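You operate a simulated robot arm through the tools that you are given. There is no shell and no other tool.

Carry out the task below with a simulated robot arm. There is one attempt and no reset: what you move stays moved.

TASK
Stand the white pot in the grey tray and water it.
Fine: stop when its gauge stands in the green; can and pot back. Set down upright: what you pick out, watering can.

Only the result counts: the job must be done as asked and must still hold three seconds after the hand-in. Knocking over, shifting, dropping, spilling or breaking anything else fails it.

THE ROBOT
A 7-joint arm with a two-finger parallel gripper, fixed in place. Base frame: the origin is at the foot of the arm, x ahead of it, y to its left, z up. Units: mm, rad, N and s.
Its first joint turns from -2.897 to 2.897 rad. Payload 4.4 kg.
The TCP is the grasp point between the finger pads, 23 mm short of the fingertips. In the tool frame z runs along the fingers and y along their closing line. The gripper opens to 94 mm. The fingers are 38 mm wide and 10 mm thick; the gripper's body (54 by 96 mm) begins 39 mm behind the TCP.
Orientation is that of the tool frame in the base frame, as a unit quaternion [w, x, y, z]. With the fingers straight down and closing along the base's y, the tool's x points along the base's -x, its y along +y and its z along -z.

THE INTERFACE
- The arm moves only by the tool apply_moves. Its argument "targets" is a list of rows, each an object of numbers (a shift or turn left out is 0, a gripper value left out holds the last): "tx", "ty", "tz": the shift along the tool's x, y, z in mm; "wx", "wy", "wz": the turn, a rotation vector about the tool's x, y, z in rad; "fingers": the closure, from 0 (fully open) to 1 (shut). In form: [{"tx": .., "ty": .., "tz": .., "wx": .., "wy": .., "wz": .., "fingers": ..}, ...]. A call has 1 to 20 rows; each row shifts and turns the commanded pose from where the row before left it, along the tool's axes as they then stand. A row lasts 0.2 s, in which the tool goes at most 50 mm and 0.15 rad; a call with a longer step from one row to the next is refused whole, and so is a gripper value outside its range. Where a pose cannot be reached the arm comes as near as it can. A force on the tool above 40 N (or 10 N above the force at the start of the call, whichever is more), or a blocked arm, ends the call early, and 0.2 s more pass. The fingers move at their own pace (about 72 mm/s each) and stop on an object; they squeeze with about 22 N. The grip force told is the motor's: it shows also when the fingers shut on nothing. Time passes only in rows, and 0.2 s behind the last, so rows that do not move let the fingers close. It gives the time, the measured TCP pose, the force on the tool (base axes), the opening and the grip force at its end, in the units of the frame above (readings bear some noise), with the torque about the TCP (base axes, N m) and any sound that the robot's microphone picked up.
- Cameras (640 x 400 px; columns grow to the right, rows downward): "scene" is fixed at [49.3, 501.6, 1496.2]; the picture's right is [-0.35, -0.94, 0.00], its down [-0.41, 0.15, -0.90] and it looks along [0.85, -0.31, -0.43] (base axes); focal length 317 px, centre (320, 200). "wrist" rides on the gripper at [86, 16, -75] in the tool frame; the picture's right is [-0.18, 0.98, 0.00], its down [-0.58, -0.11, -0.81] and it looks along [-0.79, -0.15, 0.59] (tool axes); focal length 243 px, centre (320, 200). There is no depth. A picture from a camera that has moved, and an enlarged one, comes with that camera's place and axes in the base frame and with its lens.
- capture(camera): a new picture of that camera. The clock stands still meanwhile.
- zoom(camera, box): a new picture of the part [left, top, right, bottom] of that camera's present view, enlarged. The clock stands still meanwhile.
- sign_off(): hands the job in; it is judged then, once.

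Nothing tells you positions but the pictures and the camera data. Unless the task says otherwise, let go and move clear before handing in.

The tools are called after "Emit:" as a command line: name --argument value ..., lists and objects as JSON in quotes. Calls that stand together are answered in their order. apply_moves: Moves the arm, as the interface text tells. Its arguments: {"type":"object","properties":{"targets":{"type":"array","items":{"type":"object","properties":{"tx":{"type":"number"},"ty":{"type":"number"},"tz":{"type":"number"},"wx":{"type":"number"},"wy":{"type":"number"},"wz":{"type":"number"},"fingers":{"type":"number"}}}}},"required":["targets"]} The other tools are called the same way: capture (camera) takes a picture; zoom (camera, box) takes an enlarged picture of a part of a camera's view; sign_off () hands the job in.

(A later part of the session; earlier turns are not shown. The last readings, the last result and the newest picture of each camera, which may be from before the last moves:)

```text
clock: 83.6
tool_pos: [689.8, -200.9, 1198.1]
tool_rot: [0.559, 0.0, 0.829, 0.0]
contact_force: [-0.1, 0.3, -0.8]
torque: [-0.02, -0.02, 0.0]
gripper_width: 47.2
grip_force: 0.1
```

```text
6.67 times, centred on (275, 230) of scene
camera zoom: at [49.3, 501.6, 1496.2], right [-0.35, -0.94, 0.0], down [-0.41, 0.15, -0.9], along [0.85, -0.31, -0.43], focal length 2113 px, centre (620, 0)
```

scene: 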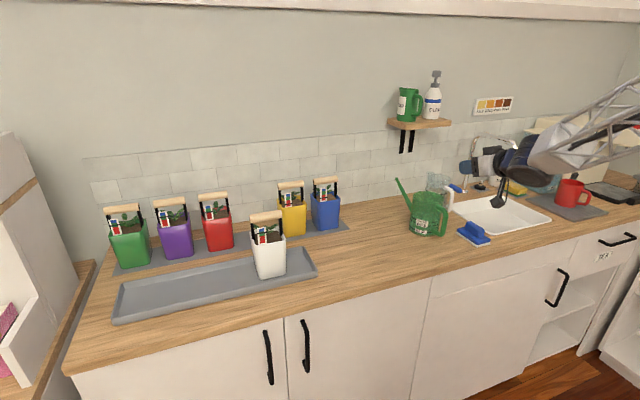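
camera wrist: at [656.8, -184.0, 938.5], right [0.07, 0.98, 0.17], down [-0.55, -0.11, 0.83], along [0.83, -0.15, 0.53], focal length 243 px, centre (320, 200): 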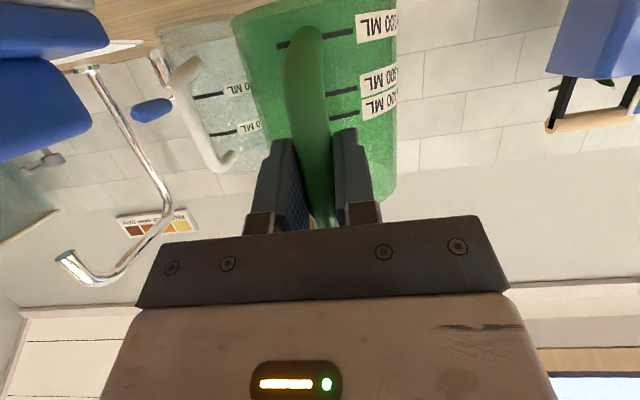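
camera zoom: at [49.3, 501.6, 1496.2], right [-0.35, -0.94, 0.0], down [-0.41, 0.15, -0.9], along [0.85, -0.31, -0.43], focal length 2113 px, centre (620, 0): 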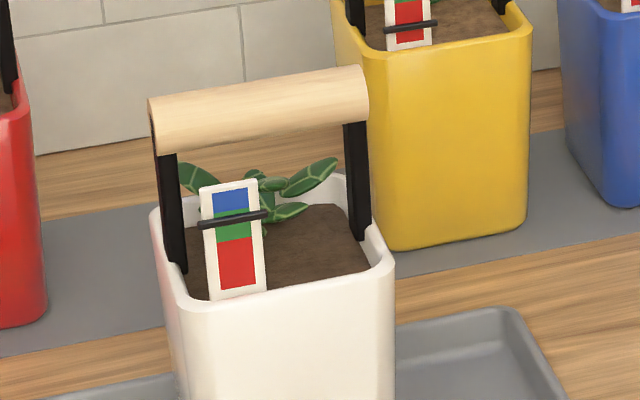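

The can is back in place and the gauge is steady in mid-green. I'll point the gripper down again and travel high to above the white pot.

Emit:
apply_moves --targets '[{"wy": 0.1484}, {"wy": 0.1484}, {"wy": 0.1484}, {"wy": 0.1484}, {"wy": 0.1484}, {"wy": 0.1484}, {"wy": 0.1484}, {"wy": 0.1484}, {}]'

Emit:
apply_moves --targets '[{"tx": -5, "ty": 25, "tz": -20}, {"tx": -8.5, "ty": 42, "tz": -20}, {"tx": -8.5, "ty": 42, "tz": -12}, {"tx": -8.5, "ty": 42}, {"tx": -8.5, "ty": 42}, {"tx": -8.5, "ty": 42}, {"tx": -8.5, "ty": 42}, {"tx": -8.5, "ty": 42}, {"tx": -8.5, "ty": 42}, {"tx": -8.5, "ty": 42}, {"tx": -8.5, "ty": 42}, {"tx": -8.5, "ty": 42}, {"tx": -8.5, "ty": 42}, {"tx": -8.5, "ty": 42}, {}]'

Emit:
apply_moves --targets '[{"wz": 0.1428}, {"wz": 0.1428}, {"wz": 0.1428}, {"wz": 0.1428}, {"wz": 0.1428}, {"wz": 0.1428}, {"wz": 0.1428}, {"wz": 0.1428}, {"wz": 0.1428}, {"wz": 0.1428}, {"wz": 0.1428}, {"fingers": 0.62}, {}]'

Emit:
capture --camera "scene"

Emit:
capture --camera "wrist"

```text
clock: 85.6
tool_pos: [688.8, -201.5, 1182.0]
tool_rot: [0.246, 0.001, 0.969, 0.001]
contact_force: [0.9, -0.6, 0.8]
torque: [-0.02, -0.03, 0.0]
gripper_width: 47.2
grip_force: 0.1
out of reach, approached as far as the arm can: row 5, 6, 7, 8
```

```text
clock: 88.8
tool_pos: [685.6, -193.4, 1188.6]
tool_rot: [0.247, 0.0, 0.969, 0.006]
contact_force: [0.5, 0.0, 0.0]
torque: [-0.01, 0.01, 0.01]
gripper_width: 46.9
grip_force: 0.0
out of reach, approached as far as the arm can: row 1, 2, 3, 4, 5, 6, 7, 8, 9, 10, 11, 12, 13, 14
```

```text
clock: 91.6
tool_pos: [681.1, -202.4, 1172.5]
tool_rot: [0.241, 0.207, 0.946, 0.059]
contact_force: [-0.3, -0.9, 0.2]
torque: [-0.02, -0.02, 0.04]
gripper_width: 35.8
grip_force: 0.1
out of reach, approached as far as the arm can: row 4, 5, 6, 7, 8, 9, 10, 11
```

```text
taken
```

scene: 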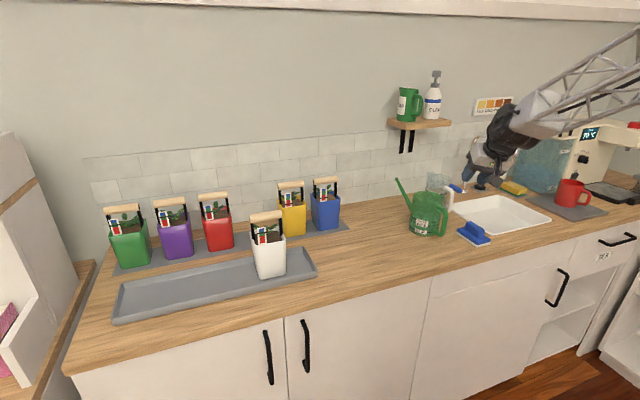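

```text
taken
camera wrist: at [582.0, -151.5, 1203.4], right [0.5, 0.81, 0.29], down [0.04, -0.35, 0.94], along [0.86, -0.46, -0.21], focal length 243 px, centre (320, 200)
```

wrist: 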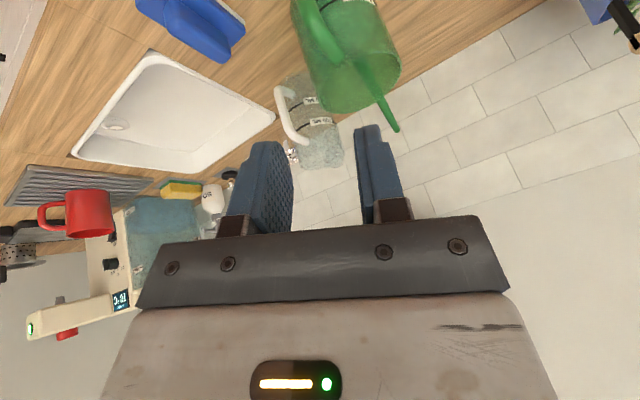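

Nothing was disturbed: the arm ran into a joint limit while turning the gripper down so far forward, and it simply stayed near [681, −202, 1172]. I shouldn't have queued those moves without checking, so I'll undo the partial turn one step at a time and retrace the route that worked before.

Emit:
apply_moves --targets '[{"wz": -0.15}, {"wz": -0.15}, {"wz": -0.15}, {}]'

```text
clock: 92.6
tool_pos: [679.8, -201.8, 1172.1]
tool_rot: [0.248, -0.011, 0.969, 0.003]
contact_force: [-0.5, 0.1, 0.7]
torque: [-0.02, 0.02, 0.01]
gripper_width: 35.8
grip_force: 0.0
```

The turn is undone cleanly. Now I pitch back up to the attitude that worked earlier.

Emit:
apply_moves --targets '[{"wy": -0.14}, {"wy": -0.14}, {"wy": -0.14}, {"wy": -0.12}, {}]'

```text
clock: 93.8
tool_pos: [681.0, -201.6, 1173.2]
tool_rot: [0.498, -0.009, 0.867, 0.006]
contact_force: [0.2, -0.4, -0.4]
torque: [-0.04, -0.01, 0.04]
gripper_width: 35.7
grip_force: 0.2
```

I'm back at 30° pitch without problems. Next I return to the point [600, −190, 1245] where the earlier turn was done.

Emit:
apply_moves --targets '[{"tx": -5.5, "ty": 2.75, "tz": -26.5}, {"tx": -5.5, "ty": 2.75, "tz": -26.5}, {"tx": -5.5, "ty": 2.75, "tz": -26.5}, {"tx": -5.5, "ty": 2.75, "tz": -26.5}, {}]'

Emit:
capture --camera "scene"

```text
clock: 95.0
tool_pos: [599.0, -191.8, 1245.6]
tool_rot: [0.498, -0.008, 0.867, 0.006]
contact_force: [0.4, -0.7, -0.1]
torque: [0.01, -0.01, -0.03]
gripper_width: 35.8
grip_force: 0.0
```

```text
taken
```

scene: 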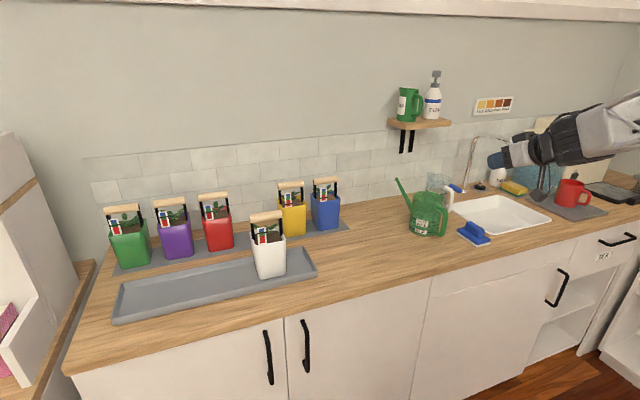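

The configuration looks like it did earlier at this point. I'll rotate half of the way down and check.

Emit:
apply_moves --targets '[{"wy": 0.13}, {"wy": 0.13}, {"wy": 0.13}, {"wy": 0.13}, {}]'

```text
clock: 96.2
tool_pos: [600.3, -192.7, 1244.5]
tool_rot: [0.256, -0.009, 0.967, 0.003]
contact_force: [-0.3, -0.2, -0.2]
torque: [-0.02, -0.01, -0.03]
gripper_width: 35.8
grip_force: 0.0
```

Emit:
apply_moves --targets '[{"wy": 0.13}, {"wy": 0.13}, {}]'

```text
clock: 97.0
tool_pos: [599.2, -191.3, 1245.0]
tool_rot: [0.257, -0.01, 0.966, 0.003]
contact_force: [-0.2, -0.3, -1.0]
torque: [-0.01, -0.01, 0.03]
gripper_width: 35.4
grip_force: 0.0
out of reach, approached as far as the arm can: row 1, 2
```

The wrist seems to have ended up in a different joint branch, since it stops at about 60° pitch here where it previously went straight down. I'll look closely at the wrist to work out how it is folded.

Emit:
zoom --camera "scene" --box '[440, 60, 640, 220]'

Emit:
capture --camera "wrist"

```text
2.50 times, centred on (540, 140) of scene
camera zoom: at [49.3, 501.6, 1496.2], right [-0.35, -0.94, 0.0], down [-0.41, 0.15, -0.9], along [0.85, -0.31, -0.43], focal length 792 px, centre (-230, 350)
```

zoom: 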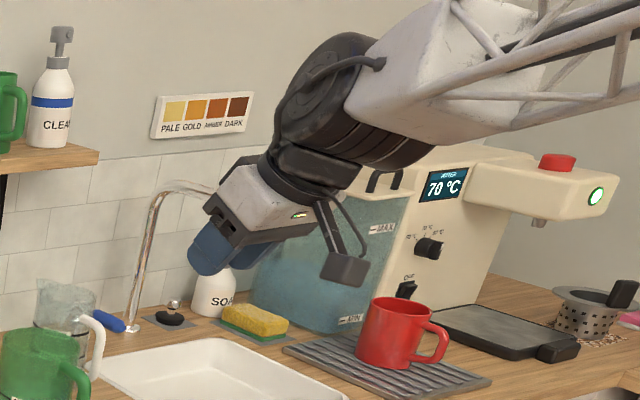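

```text
taken
camera wrist: at [487.6, -177.9, 1266.2], right [0.14, 0.99, 0.09], down [0.1, -0.11, 0.99], along [0.98, -0.13, -0.12], focal length 243 px, centre (320, 200)
```

wrist: 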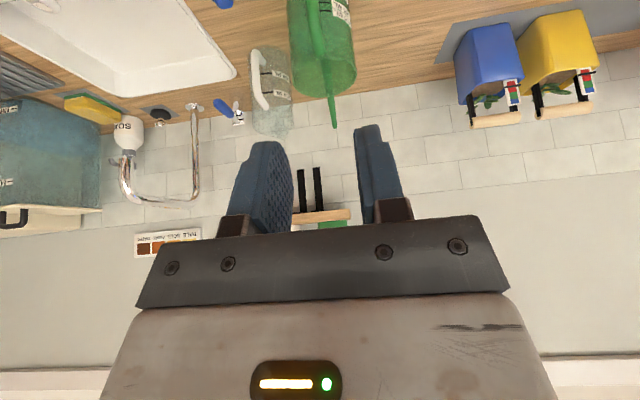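

The wrist is now bent the other way round. Rather than forcing it, I'll test rolling the gripper the opposite direction (−90°) here in free space, which would also let me grip the pot's bar from a 60° tilt.

Emit:
apply_moves --targets '[{"wz": -0.14}, {"wz": -0.14}, {"wz": -0.14}, {"wz": -0.14}, {"wz": -0.14}, {}]'

```text
clock: 98.4
tool_pos: [600.1, -192.8, 1245.9]
tool_rot: [0.243, -0.341, 0.904, -0.084]
contact_force: [0.5, 0.9, -0.9]
torque: [-0.04, -0.01, 0.05]
gripper_width: 35.9
grip_force: 0.0
```

No limit in this direction, so I'll continue to a full −90°.

Emit:
apply_moves --targets '[{"wz": -0.145}, {"wz": -0.145}, {"wz": -0.145}, {"wz": -0.145}, {"wz": -0.145}, {"wz": -0.145}, {}]'

```text
clock: 100.0
tool_pos: [599.1, -191.8, 1244.5]
tool_rot: [-0.185, 0.69, -0.676, 0.179]
contact_force: [-0.3, -0.8, 0.0]
torque: [-0.01, -0.01, -0.02]
gripper_width: 35.6
grip_force: 0.1
```

The roll is complete: the fingers now close in the x–z plane with the tool 60° down. I'll test whether it can pitch further down from here.

Emit:
apply_moves --targets '[{"wx": -0.1}, {"wx": -0.1}, {}]'

```text
clock: 100.8
tool_pos: [600.8, -193.0, 1231.4]
tool_rot: [-0.173, 0.693, -0.68, 0.166]
contact_force: [-0.2, 0.1, 0.1]
torque: [0.01, 0.01, -0.01]
gripper_width: 35.6
grip_force: 0.1
out of reach, approached as far as the arm can: row 1, 2
```

About 62° is the limit here, which is enough to grip the bar at a tilt. I'll move across toward the pot in stages at this height, checking reach as I go.

Emit:
apply_moves --targets '[{"tx": -20, "tz": -10}, {"tx": -40, "tz": -10}, {"tx": -40}, {"tx": -40}, {"tx": -40}, {"tx": -40}, {}]'

```text
clock: 102.4
tool_pos: [598.7, -183.8, 1235.1]
tool_rot: [-0.176, 0.693, -0.679, 0.166]
contact_force: [0.9, -0.4, 0.4]
torque: [0.0, 0.03, 0.0]
gripper_width: 35.6
grip_force: 0.0
out of reach, approached as far as the arm can: row 1, 2, 3, 4, 5, 6
```

It won't translate while sitting at that joint limit. I'll pitch up about 20° to get off the limit and try again.

Emit:
apply_moves --targets '[{"wx": 0.12}, {"wx": 0.12}, {"wx": 0.12}, {}]'

Emit:
apply_moves --targets '[{"tx": -20}, {"tx": -30}, {"tx": -30}, {}]'

```text
clock: 103.4
tool_pos: [597.9, -183.2, 1236.3]
tool_rot: [-0.296, 0.651, -0.638, 0.287]
contact_force: [0.0, 0.4, 0.4]
torque: [0.01, -0.01, 0.0]
gripper_width: 35.7
grip_force: 0.0
```

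```text
clock: 104.4
tool_pos: [597.1, -104.5, 1236.5]
tool_rot: [-0.296, 0.65, -0.639, 0.286]
contact_force: [-0.1, 0.7, 0.7]
torque: [-0.04, -0.02, 0.0]
gripper_width: 35.7
grip_force: 0.0
```

It moves freely off the limit. My reading is that the wrist has flipped through alignment with the forearm, and to unflip it I should raise the tool above the forearm line, centre it at y≈0, and come straight down again. First I move out to give the arm room.

Emit:
apply_moves --targets '[{"ty": -25.8, "tz": 17.2}, {"ty": -25.8, "tz": 17.2}, {"ty": -25.8, "tz": 17.2}, {"ty": -25.8, "tz": 17.2}, {"ty": -25.8, "tz": 17.2}, {}]'

Emit:
capture --camera "scene"

```text
clock: 105.8
tool_pos: [747.8, -101.1, 1274.8]
tool_rot: [-0.294, 0.651, -0.639, 0.286]
contact_force: [0.2, -0.5, 0.0]
torque: [0.02, -0.01, 0.03]
gripper_width: 35.6
grip_force: 0.1
```

```text
taken
```

scene: 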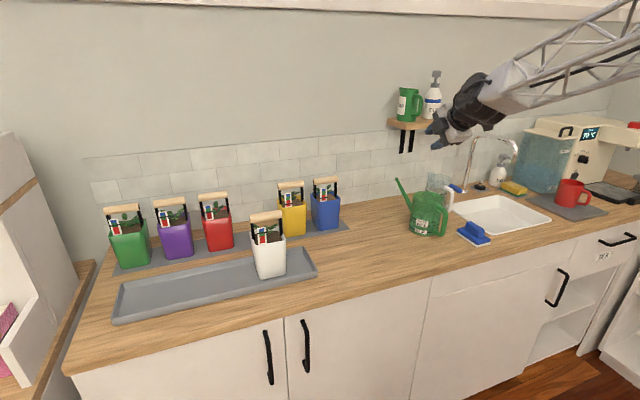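

There's plenty of free space here. I'll pitch the tool up past the forearm line in steps.

Emit:
apply_moves --targets '[{"wx": 0.14}, {"wx": 0.14}, {"wx": 0.14}, {"wx": 0.14}, {}]'

Emit:
zoom --camera "scene" --box '[400, 30, 640, 200]'

```text
clock: 107.0
tool_pos: [755.7, -103.7, 1255.0]
tool_rot: [-0.459, 0.548, -0.541, 0.443]
contact_force: [-1.3, 0.2, -0.6]
torque: [-0.01, -0.01, 0.01]
gripper_width: 35.9
grip_force: 0.0
```

```text
2.35 times, centred on (520, 115) of scene
camera zoom: at [49.3, 501.6, 1496.2], right [-0.35, -0.94, 0.0], down [-0.41, 0.15, -0.9], along [0.85, -0.31, -0.43], focal length 746 px, centre (-151, 400)
```

zoom: 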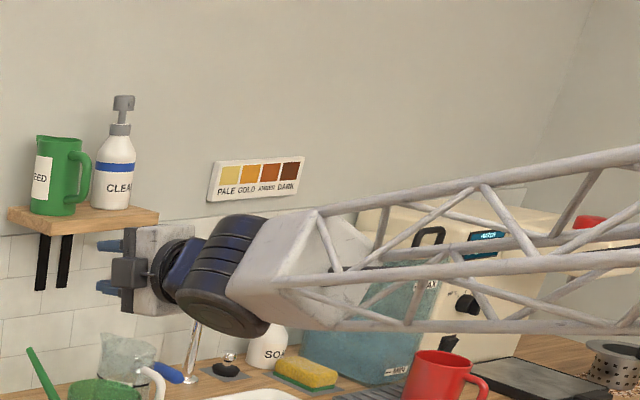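

Tool pitch is about 11° and nearly in line with the forearm. I'll check that the position has settled before pitching further.

Emit:
apply_moves --targets '[{}, {}]'

```text
clock: 107.6
tool_pos: [746.7, -100.7, 1276.8]
tool_rot: [-0.464, 0.543, -0.534, 0.452]
contact_force: [0.1, 0.2, 0.9]
torque: [0.05, 0.01, -0.01]
gripper_width: 35.7
grip_force: 0.1
```

It settled back on target; the wrist was swinging around near alignment, as expected. I'll continue upward more slowly.

Emit:
apply_moves --targets '[{"wx": 0.1}, {}, {"wx": 0.1}, {}, {"wx": 0.1}, {}, {"wx": 0.1}, {}, {"wx": 0.1}, {}]'

Emit:
zoom --camera "scene" --box '[400, 30, 640, 200]'

```text
clock: 109.8
tool_pos: [746.4, -101.0, 1276.6]
tool_rot: [0.585, -0.412, 0.406, -0.569]
contact_force: [-1.1, -0.1, -0.5]
torque: [0.0, -0.03, -0.02]
gripper_width: 35.7
grip_force: 0.0
```

```text
2.35 times, centred on (520, 115) of scene
camera zoom: at [49.3, 501.6, 1496.2], right [-0.35, -0.94, 0.0], down [-0.41, 0.15, -0.9], along [0.85, -0.31, -0.43], focal length 746 px, centre (-151, 400)
```

zoom: 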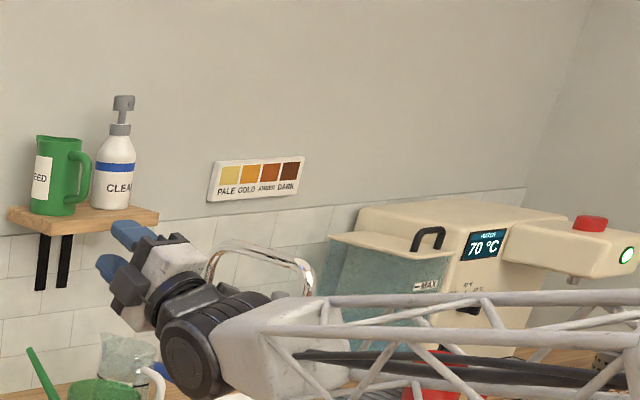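

The tool now points up about 19°, above the forearm line. I'll slide to y≈0 so it lines up with the arm's plane.

Emit:
apply_moves --targets '[{"tx": -25}, {"tx": -25}, {"tx": -25}, {"tx": -26}, {}, {}]'

Emit:
zoom --camera "scene" --box '[360, 30, 600, 200]'

```text
clock: 111.2
tool_pos: [744.7, -0.6, 1277.1]
tool_rot: [0.584, -0.412, 0.407, -0.57]
contact_force: [-0.1, -0.3, -0.8]
torque: [-0.01, 0.01, 0.04]
gripper_width: 35.7
grip_force: 0.0
```

```text
2.35 times, centred on (480, 115) of scene
camera zoom: at [49.3, 501.6, 1496.2], right [-0.35, -0.94, 0.0], down [-0.41, 0.15, -0.9], along [0.85, -0.31, -0.43], focal length 746 px, centre (-56, 400)
```

zoom: 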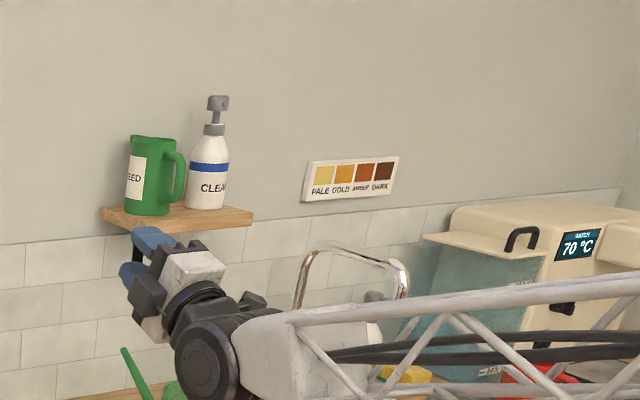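

The arm's plane, forearm and tool are now lined up. I'll pitch straight down in steps and see whether it passes the former limit.

Emit:
apply_moves --targets '[{"wx": -0.14}, {"wx": -0.14}, {"wx": -0.14}, {"wx": -0.14}, {"wx": -0.14}, {"wx": -0.14}, {}, {}]'

Emit:
zoom --camera "scene" --box '[360, 30, 600, 200]'

```text
clock: 113.0
tool_pos: [745.0, 2.9, 1283.0]
tool_rot: [-0.394, 0.6, -0.586, 0.376]
contact_force: [-0.2, -0.7, -0.2]
torque: [0.01, 0.02, -0.04]
gripper_width: 35.8
grip_force: 0.1
out of reach, approached as far as the arm can: row 6
```

```text
2.35 times, centred on (480, 115) of scene
camera zoom: at [49.3, 501.6, 1496.2], right [-0.35, -0.94, 0.0], down [-0.41, 0.15, -0.9], along [0.85, -0.31, -0.43], focal length 746 px, centre (-56, 400)
```

zoom: 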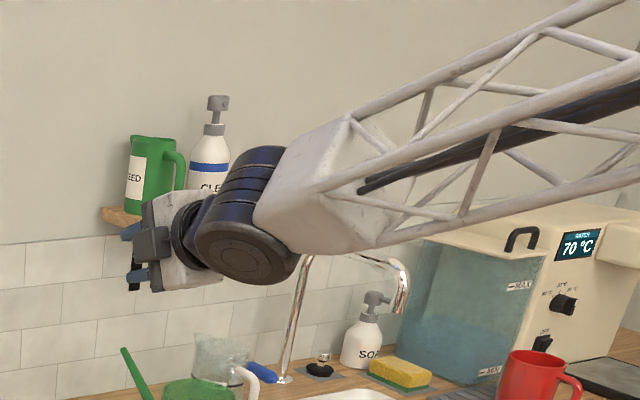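

It swung sideways around alignment instead of going straight through, which tells me the tool sits slightly left of the forearm's line. I'll go back up, shift a little to +y to offset that, and look at the wrist again.

Emit:
apply_moves --targets '[{"wx": 0.1}, {}, {"wx": 0.12}, {}, {"wx": 0.12}, {}, {"wx": 0.12}, {}, {"wx": 0.12}, {}, {}]'

Emit:
zoom --camera "scene" --box '[360, 30, 600, 200]'

```text
clock: 115.4
tool_pos: [745.3, 1.8, 1284.0]
tool_rot: [0.549, -0.461, 0.453, -0.53]
contact_force: [0.5, -0.3, -0.4]
torque: [0.01, -0.01, -0.02]
gripper_width: 35.6
grip_force: 0.0
```

```text
2.35 times, centred on (480, 115) of scene
camera zoom: at [49.3, 501.6, 1496.2], right [-0.35, -0.94, 0.0], down [-0.41, 0.15, -0.9], along [0.85, -0.31, -0.43], focal length 746 px, centre (-56, 400)
```

zoom: 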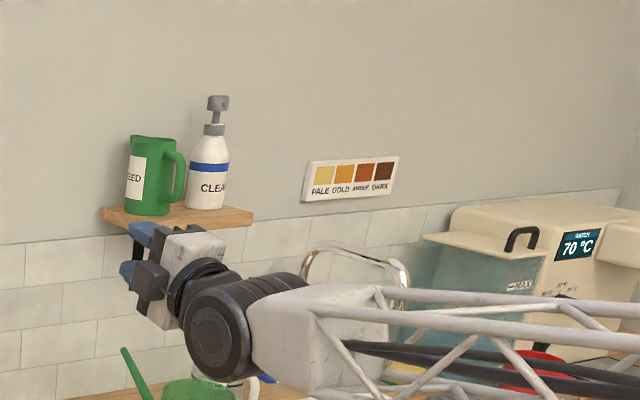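

The wrist disc is still turned about 25° here, so the forearm line lies further right than the tool. Moving the tool about 130 mm to +y should line them up.

Emit:
apply_moves --targets '[{"tx": -25}, {"tx": -25}, {"tx": -25}, {"tx": -25}, {"tx": -25}, {}, {}]'

Emit:
zoom --camera "scene" --box '[320, 30, 560, 200]'

```text
clock: 117.0
tool_pos: [740.8, 127.0, 1285.2]
tool_rot: [0.549, -0.463, 0.454, -0.528]
contact_force: [-0.7, 0.0, 0.2]
torque: [0.04, -0.01, -0.03]
gripper_width: 35.7
grip_force: 0.1
```

```text
2.35 times, centred on (440, 115) of scene
camera zoom: at [49.3, 501.6, 1496.2], right [-0.35, -0.94, 0.0], down [-0.41, 0.15, -0.9], along [0.85, -0.31, -0.43], focal length 746 px, centre (38, 400)
```

zoom: 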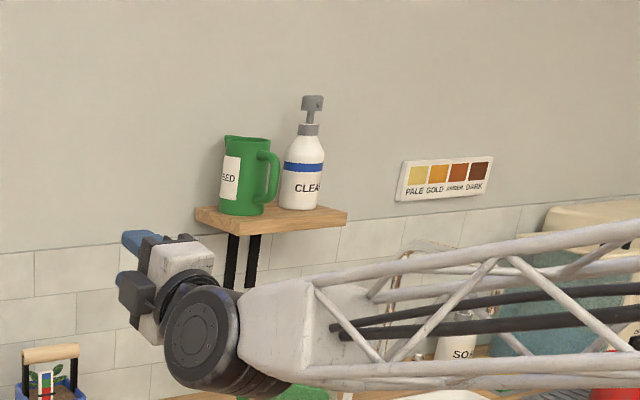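

Now the disc leans the other way, so alignment lies in between, around y≈80. I'll move back there and look again.

Emit:
apply_moves --targets '[{"tx": 23}, {"tx": 22}, {}, {}]'

Emit:
zoom --camera "scene" --box '[340, 60, 480, 200]'

```text
clock: 118.0
tool_pos: [741.3, 81.5, 1284.3]
tool_rot: [0.549, -0.463, 0.453, -0.528]
contact_force: [-0.1, -0.4, 0.0]
torque: [-0.01, 0.0, 0.03]
gripper_width: 35.7
grip_force: 0.1
```

```text
2.86 times, centred on (410, 130) of scene
camera zoom: at [49.3, 501.6, 1496.2], right [-0.35, -0.94, 0.0], down [-0.41, 0.15, -0.9], along [0.85, -0.31, -0.43], focal length 905 px, centre (63, 400)
```

zoom: 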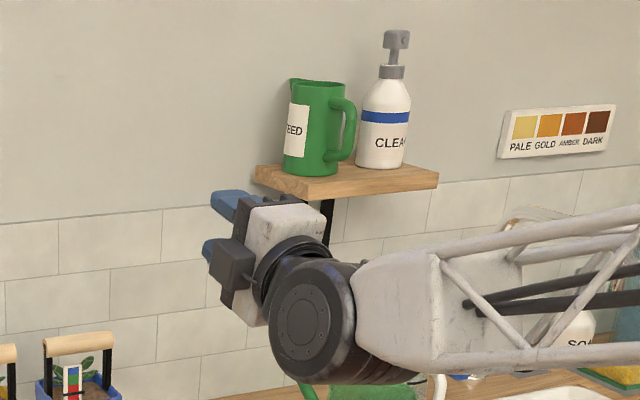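

The disc now faces squarely sideways, so the tool and forearm are nearly in one plane. I'll pitch straight down through alignment in larger steps.

Emit:
apply_moves --targets '[{"wx": -0.15}, {"wx": -0.15}, {"wx": -0.15}, {"wx": -0.15}, {"wx": -0.15}, {"wx": -0.15}, {"wx": -0.15}, {"wx": -0.15}, {}, {}]'

Emit:
zoom --camera "scene" --box '[340, 30, 580, 200]'

```text
clock: 120.2
tool_pos: [746.6, 102.3, 1235.4]
tool_rot: [-0.385, 0.643, -0.591, 0.299]
contact_force: [-0.4, -1.0, 0.3]
torque: [-0.01, 0.01, 0.02]
gripper_width: 35.8
grip_force: 0.2
out of reach, approached as far as the arm can: row 5, 6, 7, 8
```

```text
2.35 times, centred on (460, 115) of scene
camera zoom: at [49.3, 501.6, 1496.2], right [-0.35, -0.94, 0.0], down [-0.41, 0.15, -0.9], along [0.85, -0.31, -0.43], focal length 746 px, centre (-9, 400)
```

zoom: 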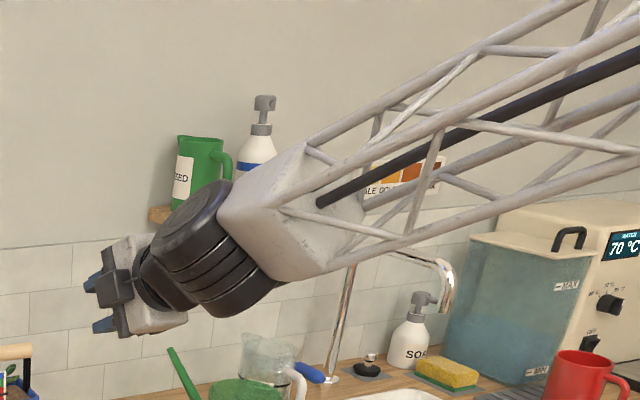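

It swung to the other side this time and stopped at a roll-joint limit, which tells me more about the joint ranges. I'll go back up and roll the gripper about 60° further, so that limit blocks the sideways swing and the wrist has to go straight through.

Emit:
apply_moves --targets '[{"wx": 0.1}, {}, {"wx": 0.12}, {}, {"wx": 0.12}, {}, {"wx": 0.12}, {}, {"wx": 0.12}, {}, {"wx": 0.12}, {}, {}]'

Emit:
zoom --camera "scene" --box '[320, 30, 560, 200]'

```text
clock: 123.0
tool_pos: [746.4, 97.4, 1251.6]
tool_rot: [0.539, -0.507, 0.492, -0.458]
contact_force: [-0.9, 0.6, 0.0]
torque: [0.0, 0.0, 0.0]
gripper_width: 35.7
grip_force: 0.2
out of reach, approached as far as the arm can: row 1, 3, 9
```

```text
2.35 times, centred on (440, 115) of scene
camera zoom: at [49.3, 501.6, 1496.2], right [-0.35, -0.94, 0.0], down [-0.41, 0.15, -0.9], along [0.85, -0.31, -0.43], focal length 746 px, centre (38, 400)
```

zoom: 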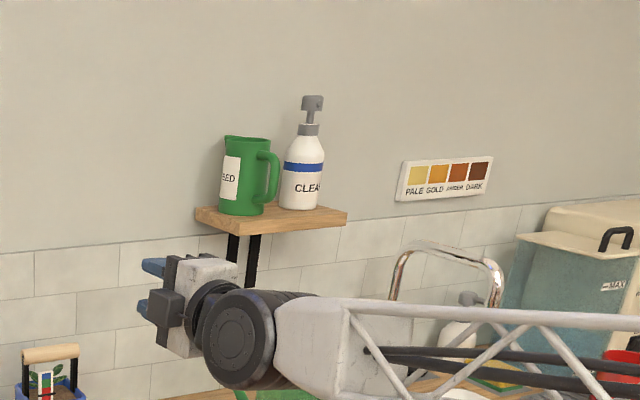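

The tool is level and the wrist is in the tool-up state again. Now I roll the gripper a further 62°.

Emit:
apply_moves --targets '[{"wz": -0.135}, {"wz": -0.135}, {"wz": -0.135}, {"wz": -0.135}, {"wz": -0.135}, {"wz": -0.135}, {"wz": -0.135}, {"wz": -0.135}, {}]'

```text
clock: 125.0
tool_pos: [747.7, 97.6, 1251.8]
tool_rot: [-0.226, 0.689, -0.16, 0.67]
contact_force: [-1.1, 0.3, 0.1]
torque: [0.03, 0.0, 0.02]
gripper_width: 35.6
grip_force: 0.1
```

No limit at this roll. I'll yaw the tool about 10° to the right, so the sideways swing would be in the blocked direction, and check.

Emit:
apply_moves --targets '[{"wx": -0.0745, "wy": 0.046}, {"wx": -0.0745, "wy": 0.046}, {}, {}]'

Emit:
zoom --camera "scene" --box '[320, 30, 560, 200]'

```text
clock: 126.0
tool_pos: [746.8, 97.1, 1252.8]
tool_rot: [-0.168, 0.672, -0.221, 0.686]
contact_force: [-0.9, 0.1, 0.0]
torque: [0.0, 0.01, 0.01]
gripper_width: 35.8
grip_force: 0.1
```

```text
2.35 times, centred on (440, 115) of scene
camera zoom: at [49.3, 501.6, 1496.2], right [-0.35, -0.94, 0.0], down [-0.41, 0.15, -0.9], along [0.85, -0.31, -0.43], focal length 746 px, centre (38, 400)
```

zoom: 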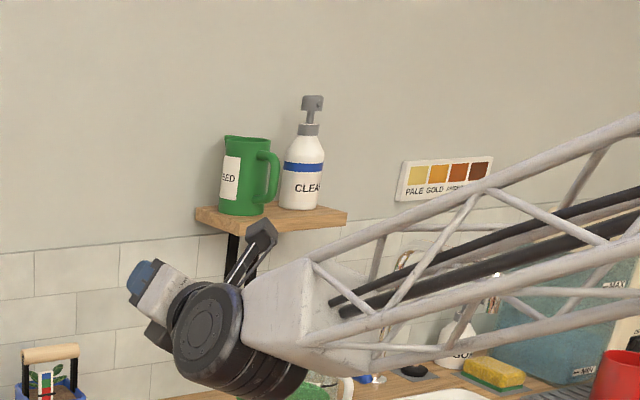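

The wrist has tilted the expected way and nothing is blocked yet. I'll start pitching down in moderate steps and watch.

Emit:
apply_moves --targets '[{"wx": -0.0632, "wy": -0.1013, "wz": -0.0092}, {"wx": -0.0632, "wy": -0.1013, "wz": -0.0092}, {"wx": -0.0632, "wy": -0.1013, "wz": -0.0092}, {}]'

Emit:
zoom --camera "scene" --box '[320, 30, 560, 200]'

```text
clock: 127.0
tool_pos: [734.6, 80.4, 1238.5]
tool_rot: [-0.153, 0.74, -0.234, 0.612]
contact_force: [0.7, -0.3, 0.8]
torque: [0.0, 0.01, 0.0]
gripper_width: 35.6
grip_force: 0.0
out of reach, approached as far as the arm can: row 1, 2, 3
```

```text
2.35 times, centred on (440, 115) of scene
camera zoom: at [49.3, 501.6, 1496.2], right [-0.35, -0.94, 0.0], down [-0.41, 0.15, -0.9], along [0.85, -0.31, -0.43], focal length 746 px, centre (38, 400)
```

zoom: 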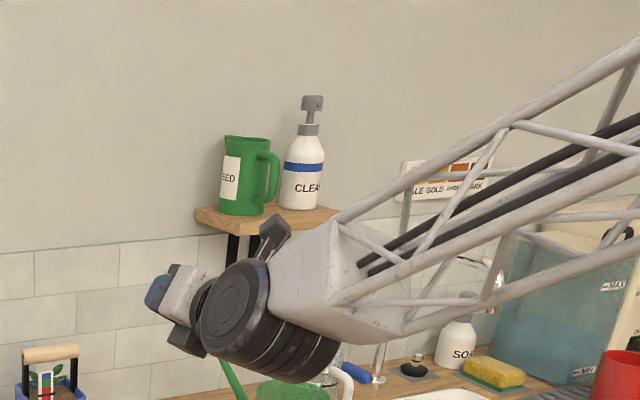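

It is now pressing against the blocked direction as intended. I'll keep pitching down in steps to see if it passes through.

Emit:
apply_moves --targets '[{"wx": -0.0632, "wy": -0.1013, "wz": -0.0092}, {"wx": -0.0632, "wy": -0.1013, "wz": -0.0092}, {"wx": -0.0632, "wy": -0.1013, "wz": -0.0092}, {}]'

Emit:
zoom --camera "scene" --box '[320, 30, 560, 200]'

```text
clock: 128.0
tool_pos: [734.5, 80.5, 1238.8]
tool_rot: [-0.153, 0.74, -0.234, 0.612]
contact_force: [0.7, 0.6, 1.1]
torque: [-0.02, 0.03, 0.01]
gripper_width: 35.7
grip_force: 0.0
out of reach, approached as far as the arm can: row 1, 2, 3
```

```text
2.35 times, centred on (440, 115) of scene
camera zoom: at [49.3, 501.6, 1496.2], right [-0.35, -0.94, 0.0], down [-0.41, 0.15, -0.9], along [0.85, -0.31, -0.43], focal length 746 px, centre (38, 400)
```

zoom: 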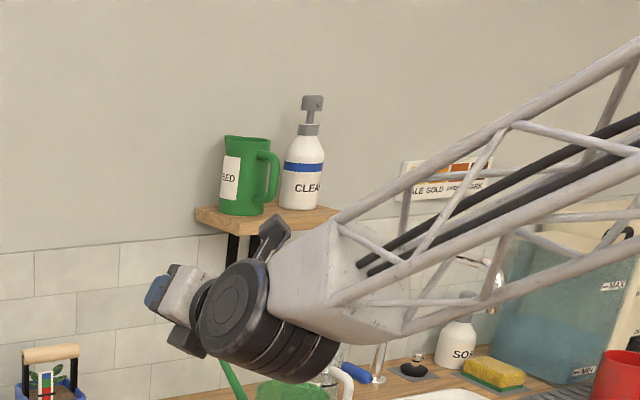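

It's blocked exactly, so forcing a straight pass isn't working. The present wrist state is still usable on the right-hand side of the arm with the gripper rolled the other way, as in my first pot grasp. I'll pitch up a little and roll back through to that orientation.

Emit:
apply_moves --targets '[{"wx": 0.0632, "wy": 0.1013, "wz": 0.0092}, {"wx": 0.0632, "wy": 0.1013, "wz": 0.0092}, {}]'

Emit:
apply_moves --targets '[{"wz": 0.15}, {"wz": 0.15}, {"wz": 0.15}, {"wz": 0.15}, {"wz": 0.15}, {"wz": 0.15}, {"wz": 0.15}, {"wz": 0.15}, {"wz": 0.15}, {"wz": 0.15}, {"wz": 0.15}, {"wz": 0.15}, {"wz": 0.15}, {"wz": 0.15}, {}]'

```text
clock: 128.8
tool_pos: [734.5, 79.7, 1237.6]
tool_rot: [-0.18, 0.66, -0.216, 0.696]
contact_force: [-0.4, -0.5, 0.9]
torque: [-0.05, 0.0, 0.01]
gripper_width: 35.7
grip_force: 0.1
```

```text
clock: 132.0
tool_pos: [735.0, 81.5, 1237.2]
tool_rot: [0.693, -0.141, 0.681, -0.19]
contact_force: [1.4, 0.2, -0.9]
torque: [0.02, 0.01, -0.01]
gripper_width: 35.9
grip_force: 0.0
```

The roll is going smoothly. I'll continue to the +90° roll.

Emit:
apply_moves --targets '[{"wz": 0.146}, {"wz": 0.146}, {"wz": 0.146}, {"wz": 0.146}, {"wz": 0.146}, {"wz": 0.146}, {"wz": 0.146}, {"wz": 0.146}, {"wz": 0.146}, {"wz": 0.146}, {"wz": 0.146}, {"wz": 0.146}, {"wz": 0.146}, {"wz": 0.146}, {}]'

Emit:
zoom --camera "scene" --box '[320, 30, 560, 200]'

```text
clock: 135.2
tool_pos: [734.4, 80.7, 1237.2]
tool_rot: [0.523, 0.507, 0.476, 0.493]
contact_force: [0.0, 0.3, -0.9]
torque: [0.01, 0.0, 0.0]
gripper_width: 35.5
grip_force: 0.1
```

```text
2.35 times, centred on (440, 115) of scene
camera zoom: at [49.3, 501.6, 1496.2], right [-0.35, -0.94, 0.0], down [-0.41, 0.15, -0.9], along [0.85, -0.31, -0.43], focal length 746 px, centre (38, 400)
```

zoom: 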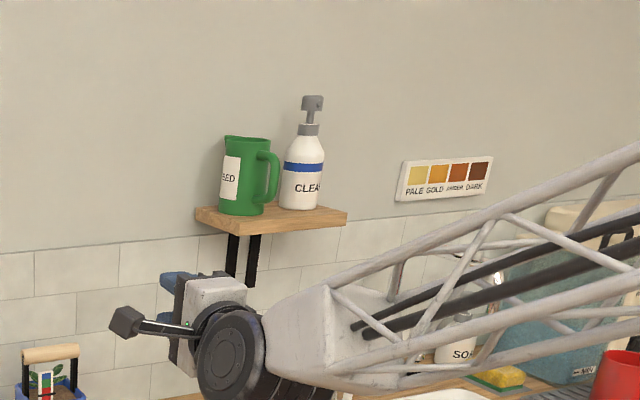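

The gripper is at +90° roll, level and pointing forward, with base y now along tool x. I'll move high across to the left toward the pot's line.

Emit:
apply_moves --targets '[{"tx": 25, "ty": 6}, {"tx": 30, "ty": 6}, {"tx": 30, "ty": 6}, {"tx": 30, "ty": 6}, {"tx": 30, "ty": 6}, {"tx": 30, "ty": 6}, {"tx": 30, "ty": 6}, {"tx": 30, "ty": 6}, {"tx": 30, "ty": 6}, {"tx": 25, "ty": 6}, {}]'

```text
clock: 137.6
tool_pos: [750.4, 369.6, 1298.5]
tool_rot: [0.525, 0.507, 0.475, 0.491]
contact_force: [0.0, -1.3, -0.7]
torque: [-0.02, -0.01, -0.04]
gripper_width: 35.5
grip_force: 0.1
```

I'm at y≈370 without any limit. Now I'll pitch the tool down here in steps, high above the pot.

Emit:
apply_moves --targets '[{"wx": 0.1}, {"wx": 0.1}, {"wx": 0.1}, {"wx": 0.1}, {"wx": 0.1}, {"wx": 0.1}, {"wx": 0.1}, {"wx": 0.1}, {}, {}]'

Emit:
capture --camera "scene"

```text
clock: 139.8
tool_pos: [750.3, 369.9, 1299.2]
tool_rot: [0.285, 0.671, 0.63, 0.267]
contact_force: [0.4, -0.6, 0.2]
torque: [0.0, 0.01, -0.01]
gripper_width: 35.9
grip_force: 0.0
```

```text
taken
```

scene: 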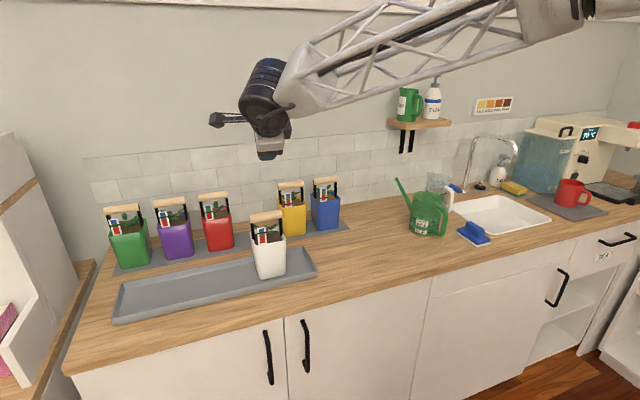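

It pitched to 44° without any limit. I'll see how much further down it can go here.

Emit:
apply_moves --targets '[{"wx": 0.1}, {"wx": 0.1}, {"wx": 0.1}, {"wx": 0.1}, {}, {}]'

```text
clock: 141.2
tool_pos: [750.1, 370.3, 1297.7]
tool_rot: [0.164, 0.71, 0.668, 0.154]
contact_force: [0.2, 0.2, -0.2]
torque: [0.01, 0.0, -0.02]
gripper_width: 36.0
grip_force: 0.1
out of reach, approached as far as the arm can: row 4
```

It reaches about 64° here; I'll use 50° to stay off the limit. Before touching the pot, I'll rehearse empty: check that this orientation is reachable above the pot's home place at x≈1005.

Emit:
apply_moves --targets '[{"wx": -0.12}, {"wx": -0.12}, {"tz": 29.9, "ty": 16.5}, {"tz": 29.9, "ty": 16.5}, {"tz": 29.9, "ty": 16.5}, {"tz": 29.9, "ty": 16.5}, {"tz": 29.9, "ty": 16.5}, {"tz": 29.9, "ty": 16.5}, {"tz": 29.9, "ty": 16.5}, {"tz": 29.9, "ty": 16.5}, {}, {}]'

```text
clock: 143.8
tool_pos: [1003.6, 355.6, 1198.9]
tool_rot: [0.249, 0.685, 0.644, 0.233]
contact_force: [-0.3, 0.3, 0.6]
torque: [-0.05, 0.01, 0.0]
gripper_width: 35.5
grip_force: 0.1
```

It's reachable at x≈1004. I'll straighten the small yaw error and rehearse lowering over the empty place on the mat, staying a bit above grasp height.

Emit:
apply_moves --targets '[{"wy": 0.0205, "wz": -0.0245, "tx": 7}, {"wy": 0.0205, "wz": -0.0245, "tx": 7}, {"tz": 18, "ty": -15}, {"tz": 18, "ty": -15}, {"tz": 18, "ty": -15}, {"tz": 14, "ty": -12}, {}, {}]'

Emit:
zoom --camera "scene" --box '[180, 90, 340, 260]'

```text
clock: 145.6
tool_pos: [1004.5, 368.1, 1109.5]
tool_rot: [0.241, 0.664, 0.665, 0.241]
contact_force: [1.1, 0.6, 0.6]
torque: [0.01, -0.02, 0.05]
gripper_width: 35.7
grip_force: 0.0
```

```text
2.35 times, centred on (260, 175) of scene
camera zoom: at [49.3, 501.6, 1496.2], right [-0.35, -0.94, 0.0], down [-0.41, 0.15, -0.9], along [0.85, -0.31, -0.43], focal length 746 px, centre (461, 259)
```

zoom: 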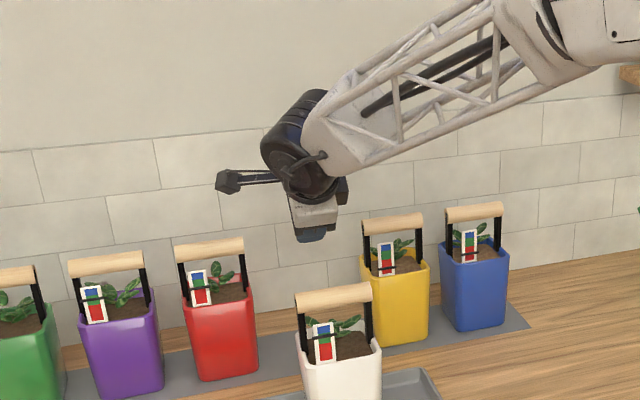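

The rehearsal works: home height is reachable at 50° pitch with no limits. I'll rise and go back to a pre-grasp point in front of and above the white pot's bar in the tray.

Emit:
apply_moves --targets '[{"tz": -17.2, "ty": 14.5}, {"tz": -17.2, "ty": 14.5}, {"tz": -17.2, "ty": 14.5}, {"tz": -17.2, "ty": 14.5}, {"tz": -17.1, "ty": -28.1, "tx": -0.5}, {"tz": -17.1, "ty": -28.1, "tx": -0.5}, {"tz": -17.1, "ty": -28.1, "tx": -0.5}, {"tz": -17.1, "ty": -28.1, "tx": -0.5}, {"tz": -17.1, "ty": -28.1, "tx": -0.5}, {"tz": -17.1, "ty": -28.1, "tx": -0.5}, {"tz": -17.1, "ty": -28.1, "tx": -0.5}, {"tz": -17.1, "ty": -28.1, "tx": -0.5}, {}, {}]'

Emit:
capture --camera "wrist"

Emit:
zoom --camera "scene" --box '[200, 130, 340, 290]'

```text
clock: 148.6
tool_pos: [744.1, 364.0, 1162.5]
tool_rot: [0.241, 0.665, 0.665, 0.24]
contact_force: [0.0, -0.3, 0.4]
torque: [0.01, 0.02, 0.0]
gripper_width: 35.6
grip_force: 0.1
```

```text
taken
camera wrist: at [709.7, 451.0, 1230.0], right [0.76, -0.18, 0.63], down [-0.6, -0.58, 0.55], along [0.27, -0.79, -0.55], focal length 243 px, centre (320, 200)
```

wrist: 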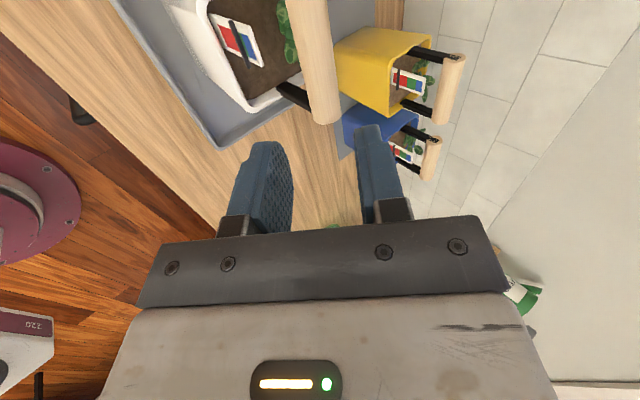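

```text
2.50 times, centred on (270, 210) of scene
camera zoom: at [49.3, 501.6, 1496.2], right [-0.35, -0.94, 0.0], down [-0.41, 0.15, -0.9], along [0.85, -0.31, -0.43], focal length 792 px, centre (445, 175)
```

zoom: 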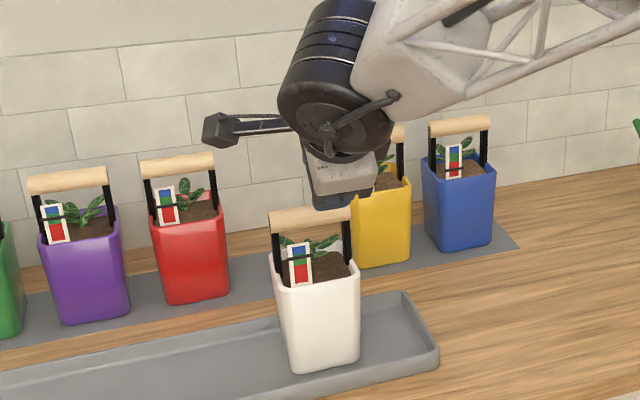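

The bar lines up with the fingers' advance direction; I estimate its centre at x≈810, z≈1084. I'll advance 70 mm along the fingers and check.

Emit:
apply_moves --targets '[{"tz": 20}, {"tz": 20}, {"tz": 18}, {"tz": 12}, {}, {}]'

Emit:
capture --camera "wrist"

Emit:
zoom --camera "scene" --box '[220, 170, 320, 270]'

```text
clock: 150.0
tool_pos: [790.1, 364.8, 1107.2]
tool_rot: [0.24, 0.665, 0.665, 0.241]
contact_force: [0.3, 0.1, -0.8]
torque: [-0.02, 0.0, 0.0]
gripper_width: 35.6
grip_force: 0.0
```

```text
taken
camera wrist: at [754.5, 451.6, 1175.0], right [0.76, -0.18, 0.63], down [-0.6, -0.58, 0.55], along [0.27, -0.79, -0.55], focal length 243 px, centre (320, 200)
```

wrist: 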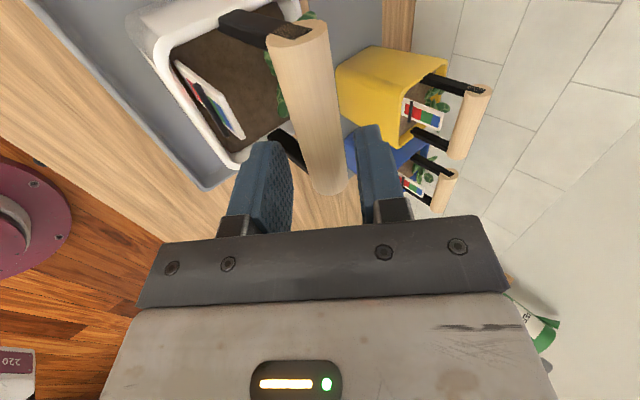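

```text
4.00 times, centred on (270, 220) of scene
camera zoom: at [49.3, 501.6, 1496.2], right [-0.35, -0.94, 0.0], down [-0.41, 0.15, -0.9], along [0.85, -0.31, -0.43], focal length 1268 px, centre (520, 120)
```

zoom: 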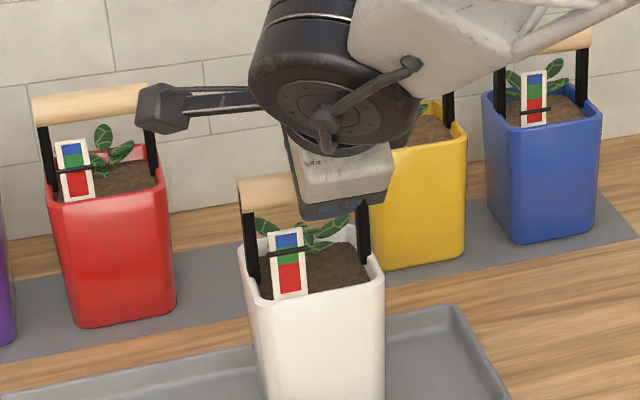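

The bar is centred between the fingers, with about 25 mm left to go. I'll nudge 3 mm away from the gauge card, finish the advance, and close.

Emit:
apply_moves --targets '[{"tx": -3}, {"tz": 8}, {"tz": 8}, {"tz": 8}, {}, {}]'

Emit:
capture --camera "wrist"

Emit:
zoom --camera "scene" --box '[230, 180, 310, 260]'

```text
clock: 151.4
tool_pos: [803.9, 360.6, 1088.0]
tool_rot: [0.239, 0.665, 0.665, 0.242]
contact_force: [0.4, 0.1, 0.1]
torque: [-0.01, -0.02, 0.02]
gripper_width: 35.5
grip_force: 0.0
```

```text
taken
camera wrist: at [770.1, 447.9, 1156.6], right [0.76, -0.18, 0.63], down [-0.6, -0.58, 0.55], along [0.27, -0.79, -0.55], focal length 243 px, centre (320, 200)
```

wrist: 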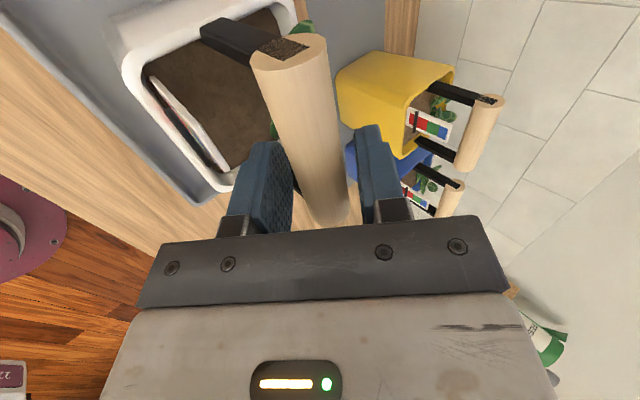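

```text
5.00 times, centred on (270, 220) of scene
camera zoom: at [49.3, 501.6, 1496.2], right [-0.35, -0.94, 0.0], down [-0.41, 0.15, -0.9], along [0.85, -0.31, -0.43], focal length 1584 px, centre (570, 100)
```

zoom: 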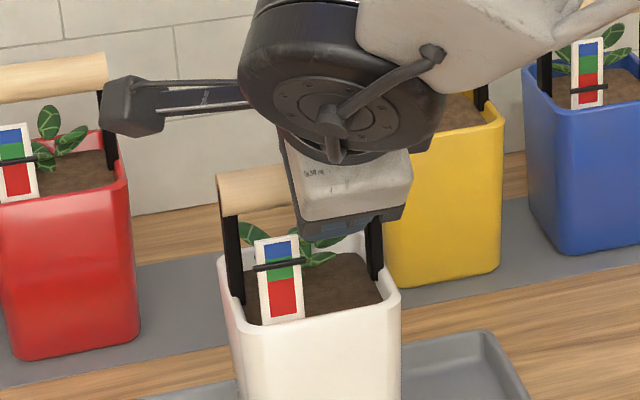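

The bar is between the pads and the gauge card is clear. I'll close gently.

Emit:
apply_moves --targets '[{"fingers": 0.7}, {"fingers": 0.74}, {"fingers": 1.0}, {}, {}, {}]'

Emit:
zoom --camera "scene" --box '[220, 170, 320, 290]'

```text
clock: 152.8
tool_pos: [806.2, 361.5, 1089.0]
tool_rot: [0.24, 0.665, 0.665, 0.241]
contact_force: [2.5, -1.1, 5.9]
torque: [0.12, -0.05, -0.05]
gripper_width: 23.8
grip_force: 21.5
```

```text
3.33 times, centred on (270, 230) of scene
camera zoom: at [49.3, 501.6, 1496.2], right [-0.35, -0.94, 0.0], down [-0.41, 0.15, -0.9], along [0.85, -0.31, -0.43], focal length 1056 px, centre (487, 100)
```

zoom: 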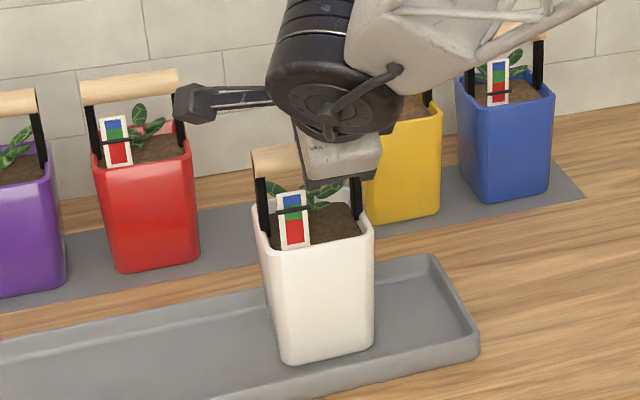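

It's gripped at 23.8 mm, the same bar width as before. I'll lift a little and check that the pot hangs upright.

Emit:
apply_moves --targets '[{"tz": -3.83, "ty": 3.2}, {"tz": -7.66, "ty": 6.43}, {"tz": -7.66, "ty": 6.43}, {}, {}]'

Emit:
zoom --camera "scene" --box '[220, 160, 320, 280]'

```text
clock: 154.0
tool_pos: [805.3, 360.8, 1114.0]
tool_rot: [0.239, 0.665, 0.666, 0.241]
contact_force: [-0.1, -0.2, -8.0]
torque: [-0.11, -0.01, 0.0]
gripper_width: 24.0
grip_force: 21.7
```

```text
3.33 times, centred on (270, 220) of scene
camera zoom: at [49.3, 501.6, 1496.2], right [-0.35, -0.94, 0.0], down [-0.41, 0.15, -0.9], along [0.85, -0.31, -0.43], focal length 1056 px, centre (487, 133)
```

zoom: 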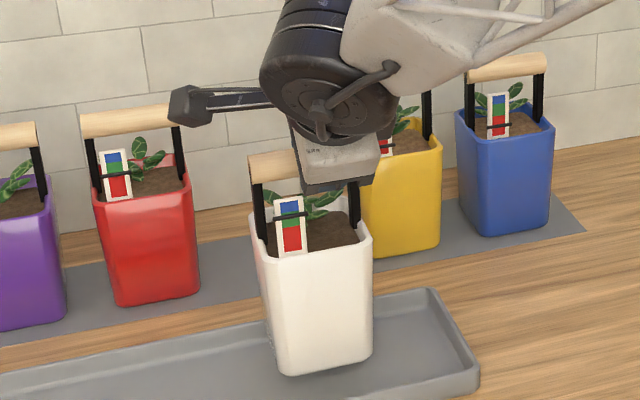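

The pot hangs upright at about 8 N and the gauge is still mid-green. I'll lift it higher and carry it straight back to above its place on the mat.

Emit:
apply_moves --targets '[{"tz": -11.5, "ty": 9.6}, {"tz": -15.3, "ty": 12.9}, {"tz": -15.3, "ty": 12.9}, {"tz": -4, "ty": 3.2}, {"tz": 6.4, "ty": 7.7}, {"tz": 12.9, "ty": 15.3}, {"tz": 16.1, "ty": 19.2}, {"tz": 16.1, "ty": 19.2}, {"tz": 16.1, "ty": 19.2}, {"tz": 16.1, "ty": 19.2}, {"tz": 16.1, "ty": 19.2}, {"tz": 12.9, "ty": 15.3}, {"tz": 9.0, "ty": 10.7}, {"tz": 5.0, "ty": 5.9}, {}, {}]'

Emit:
zoom --camera "scene" --box '[190, 120, 330, 270]'

```text
clock: 157.4
tool_pos: [1003.1, 361.0, 1173.7]
tool_rot: [0.24, 0.665, 0.666, 0.24]
contact_force: [-0.8, -0.1, -7.1]
torque: [-0.12, 0.04, -0.01]
gripper_width: 23.8
grip_force: 22.2
```

```text
2.67 times, centred on (260, 195) of scene
camera zoom: at [49.3, 501.6, 1496.2], right [-0.35, -0.94, 0.0], down [-0.41, 0.15, -0.9], along [0.85, -0.31, -0.43], focal length 845 px, centre (480, 213)
```

zoom: 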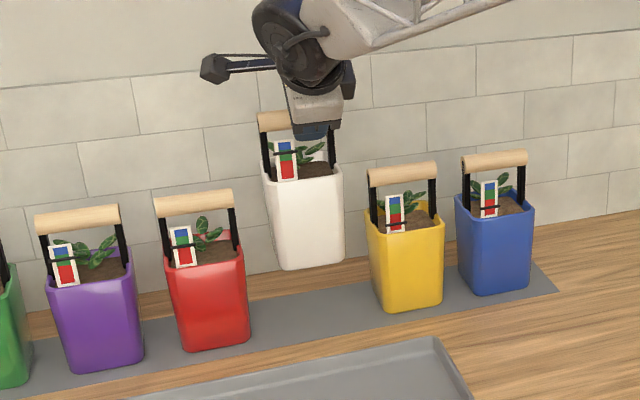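

The pot hangs over its gap in the row. I'll lower it, slowing near the end, then check before touchdown.

Emit:
apply_moves --targets '[{"tz": 7.7, "ty": -6.4}, {"tz": 15.3, "ty": -12.9}, {"tz": 15.3, "ty": -12.9}, {"tz": 11.5, "ty": -9.6}, {"tz": 7.7, "ty": -6.4}, {"tz": 3.8, "ty": -3.2}, {}, {}]'

Emit:
zoom --camera "scene" --box '[200, 150, 320, 270]'

```text
clock: 159.2
tool_pos: [1002.3, 362.2, 1091.9]
tool_rot: [0.24, 0.665, 0.666, 0.24]
contact_force: [-0.1, -0.7, -6.4]
torque: [-0.1, 0.01, -0.01]
gripper_width: 23.9
grip_force: 22.0
```

```text
3.33 times, centred on (260, 210) of scene
camera zoom: at [49.3, 501.6, 1496.2], right [-0.35, -0.94, 0.0], down [-0.41, 0.15, -0.9], along [0.85, -0.31, -0.43], focal length 1056 px, centre (520, 167)
```

zoom: 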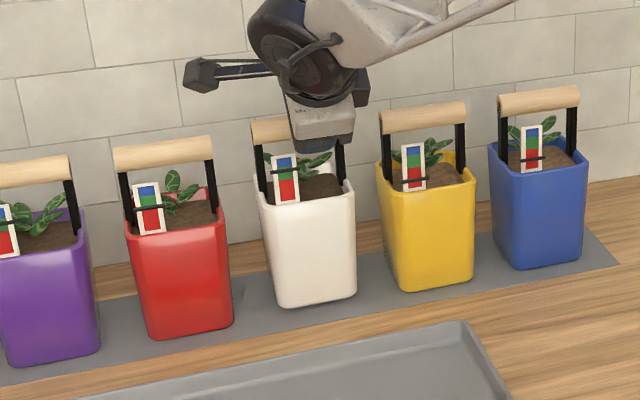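

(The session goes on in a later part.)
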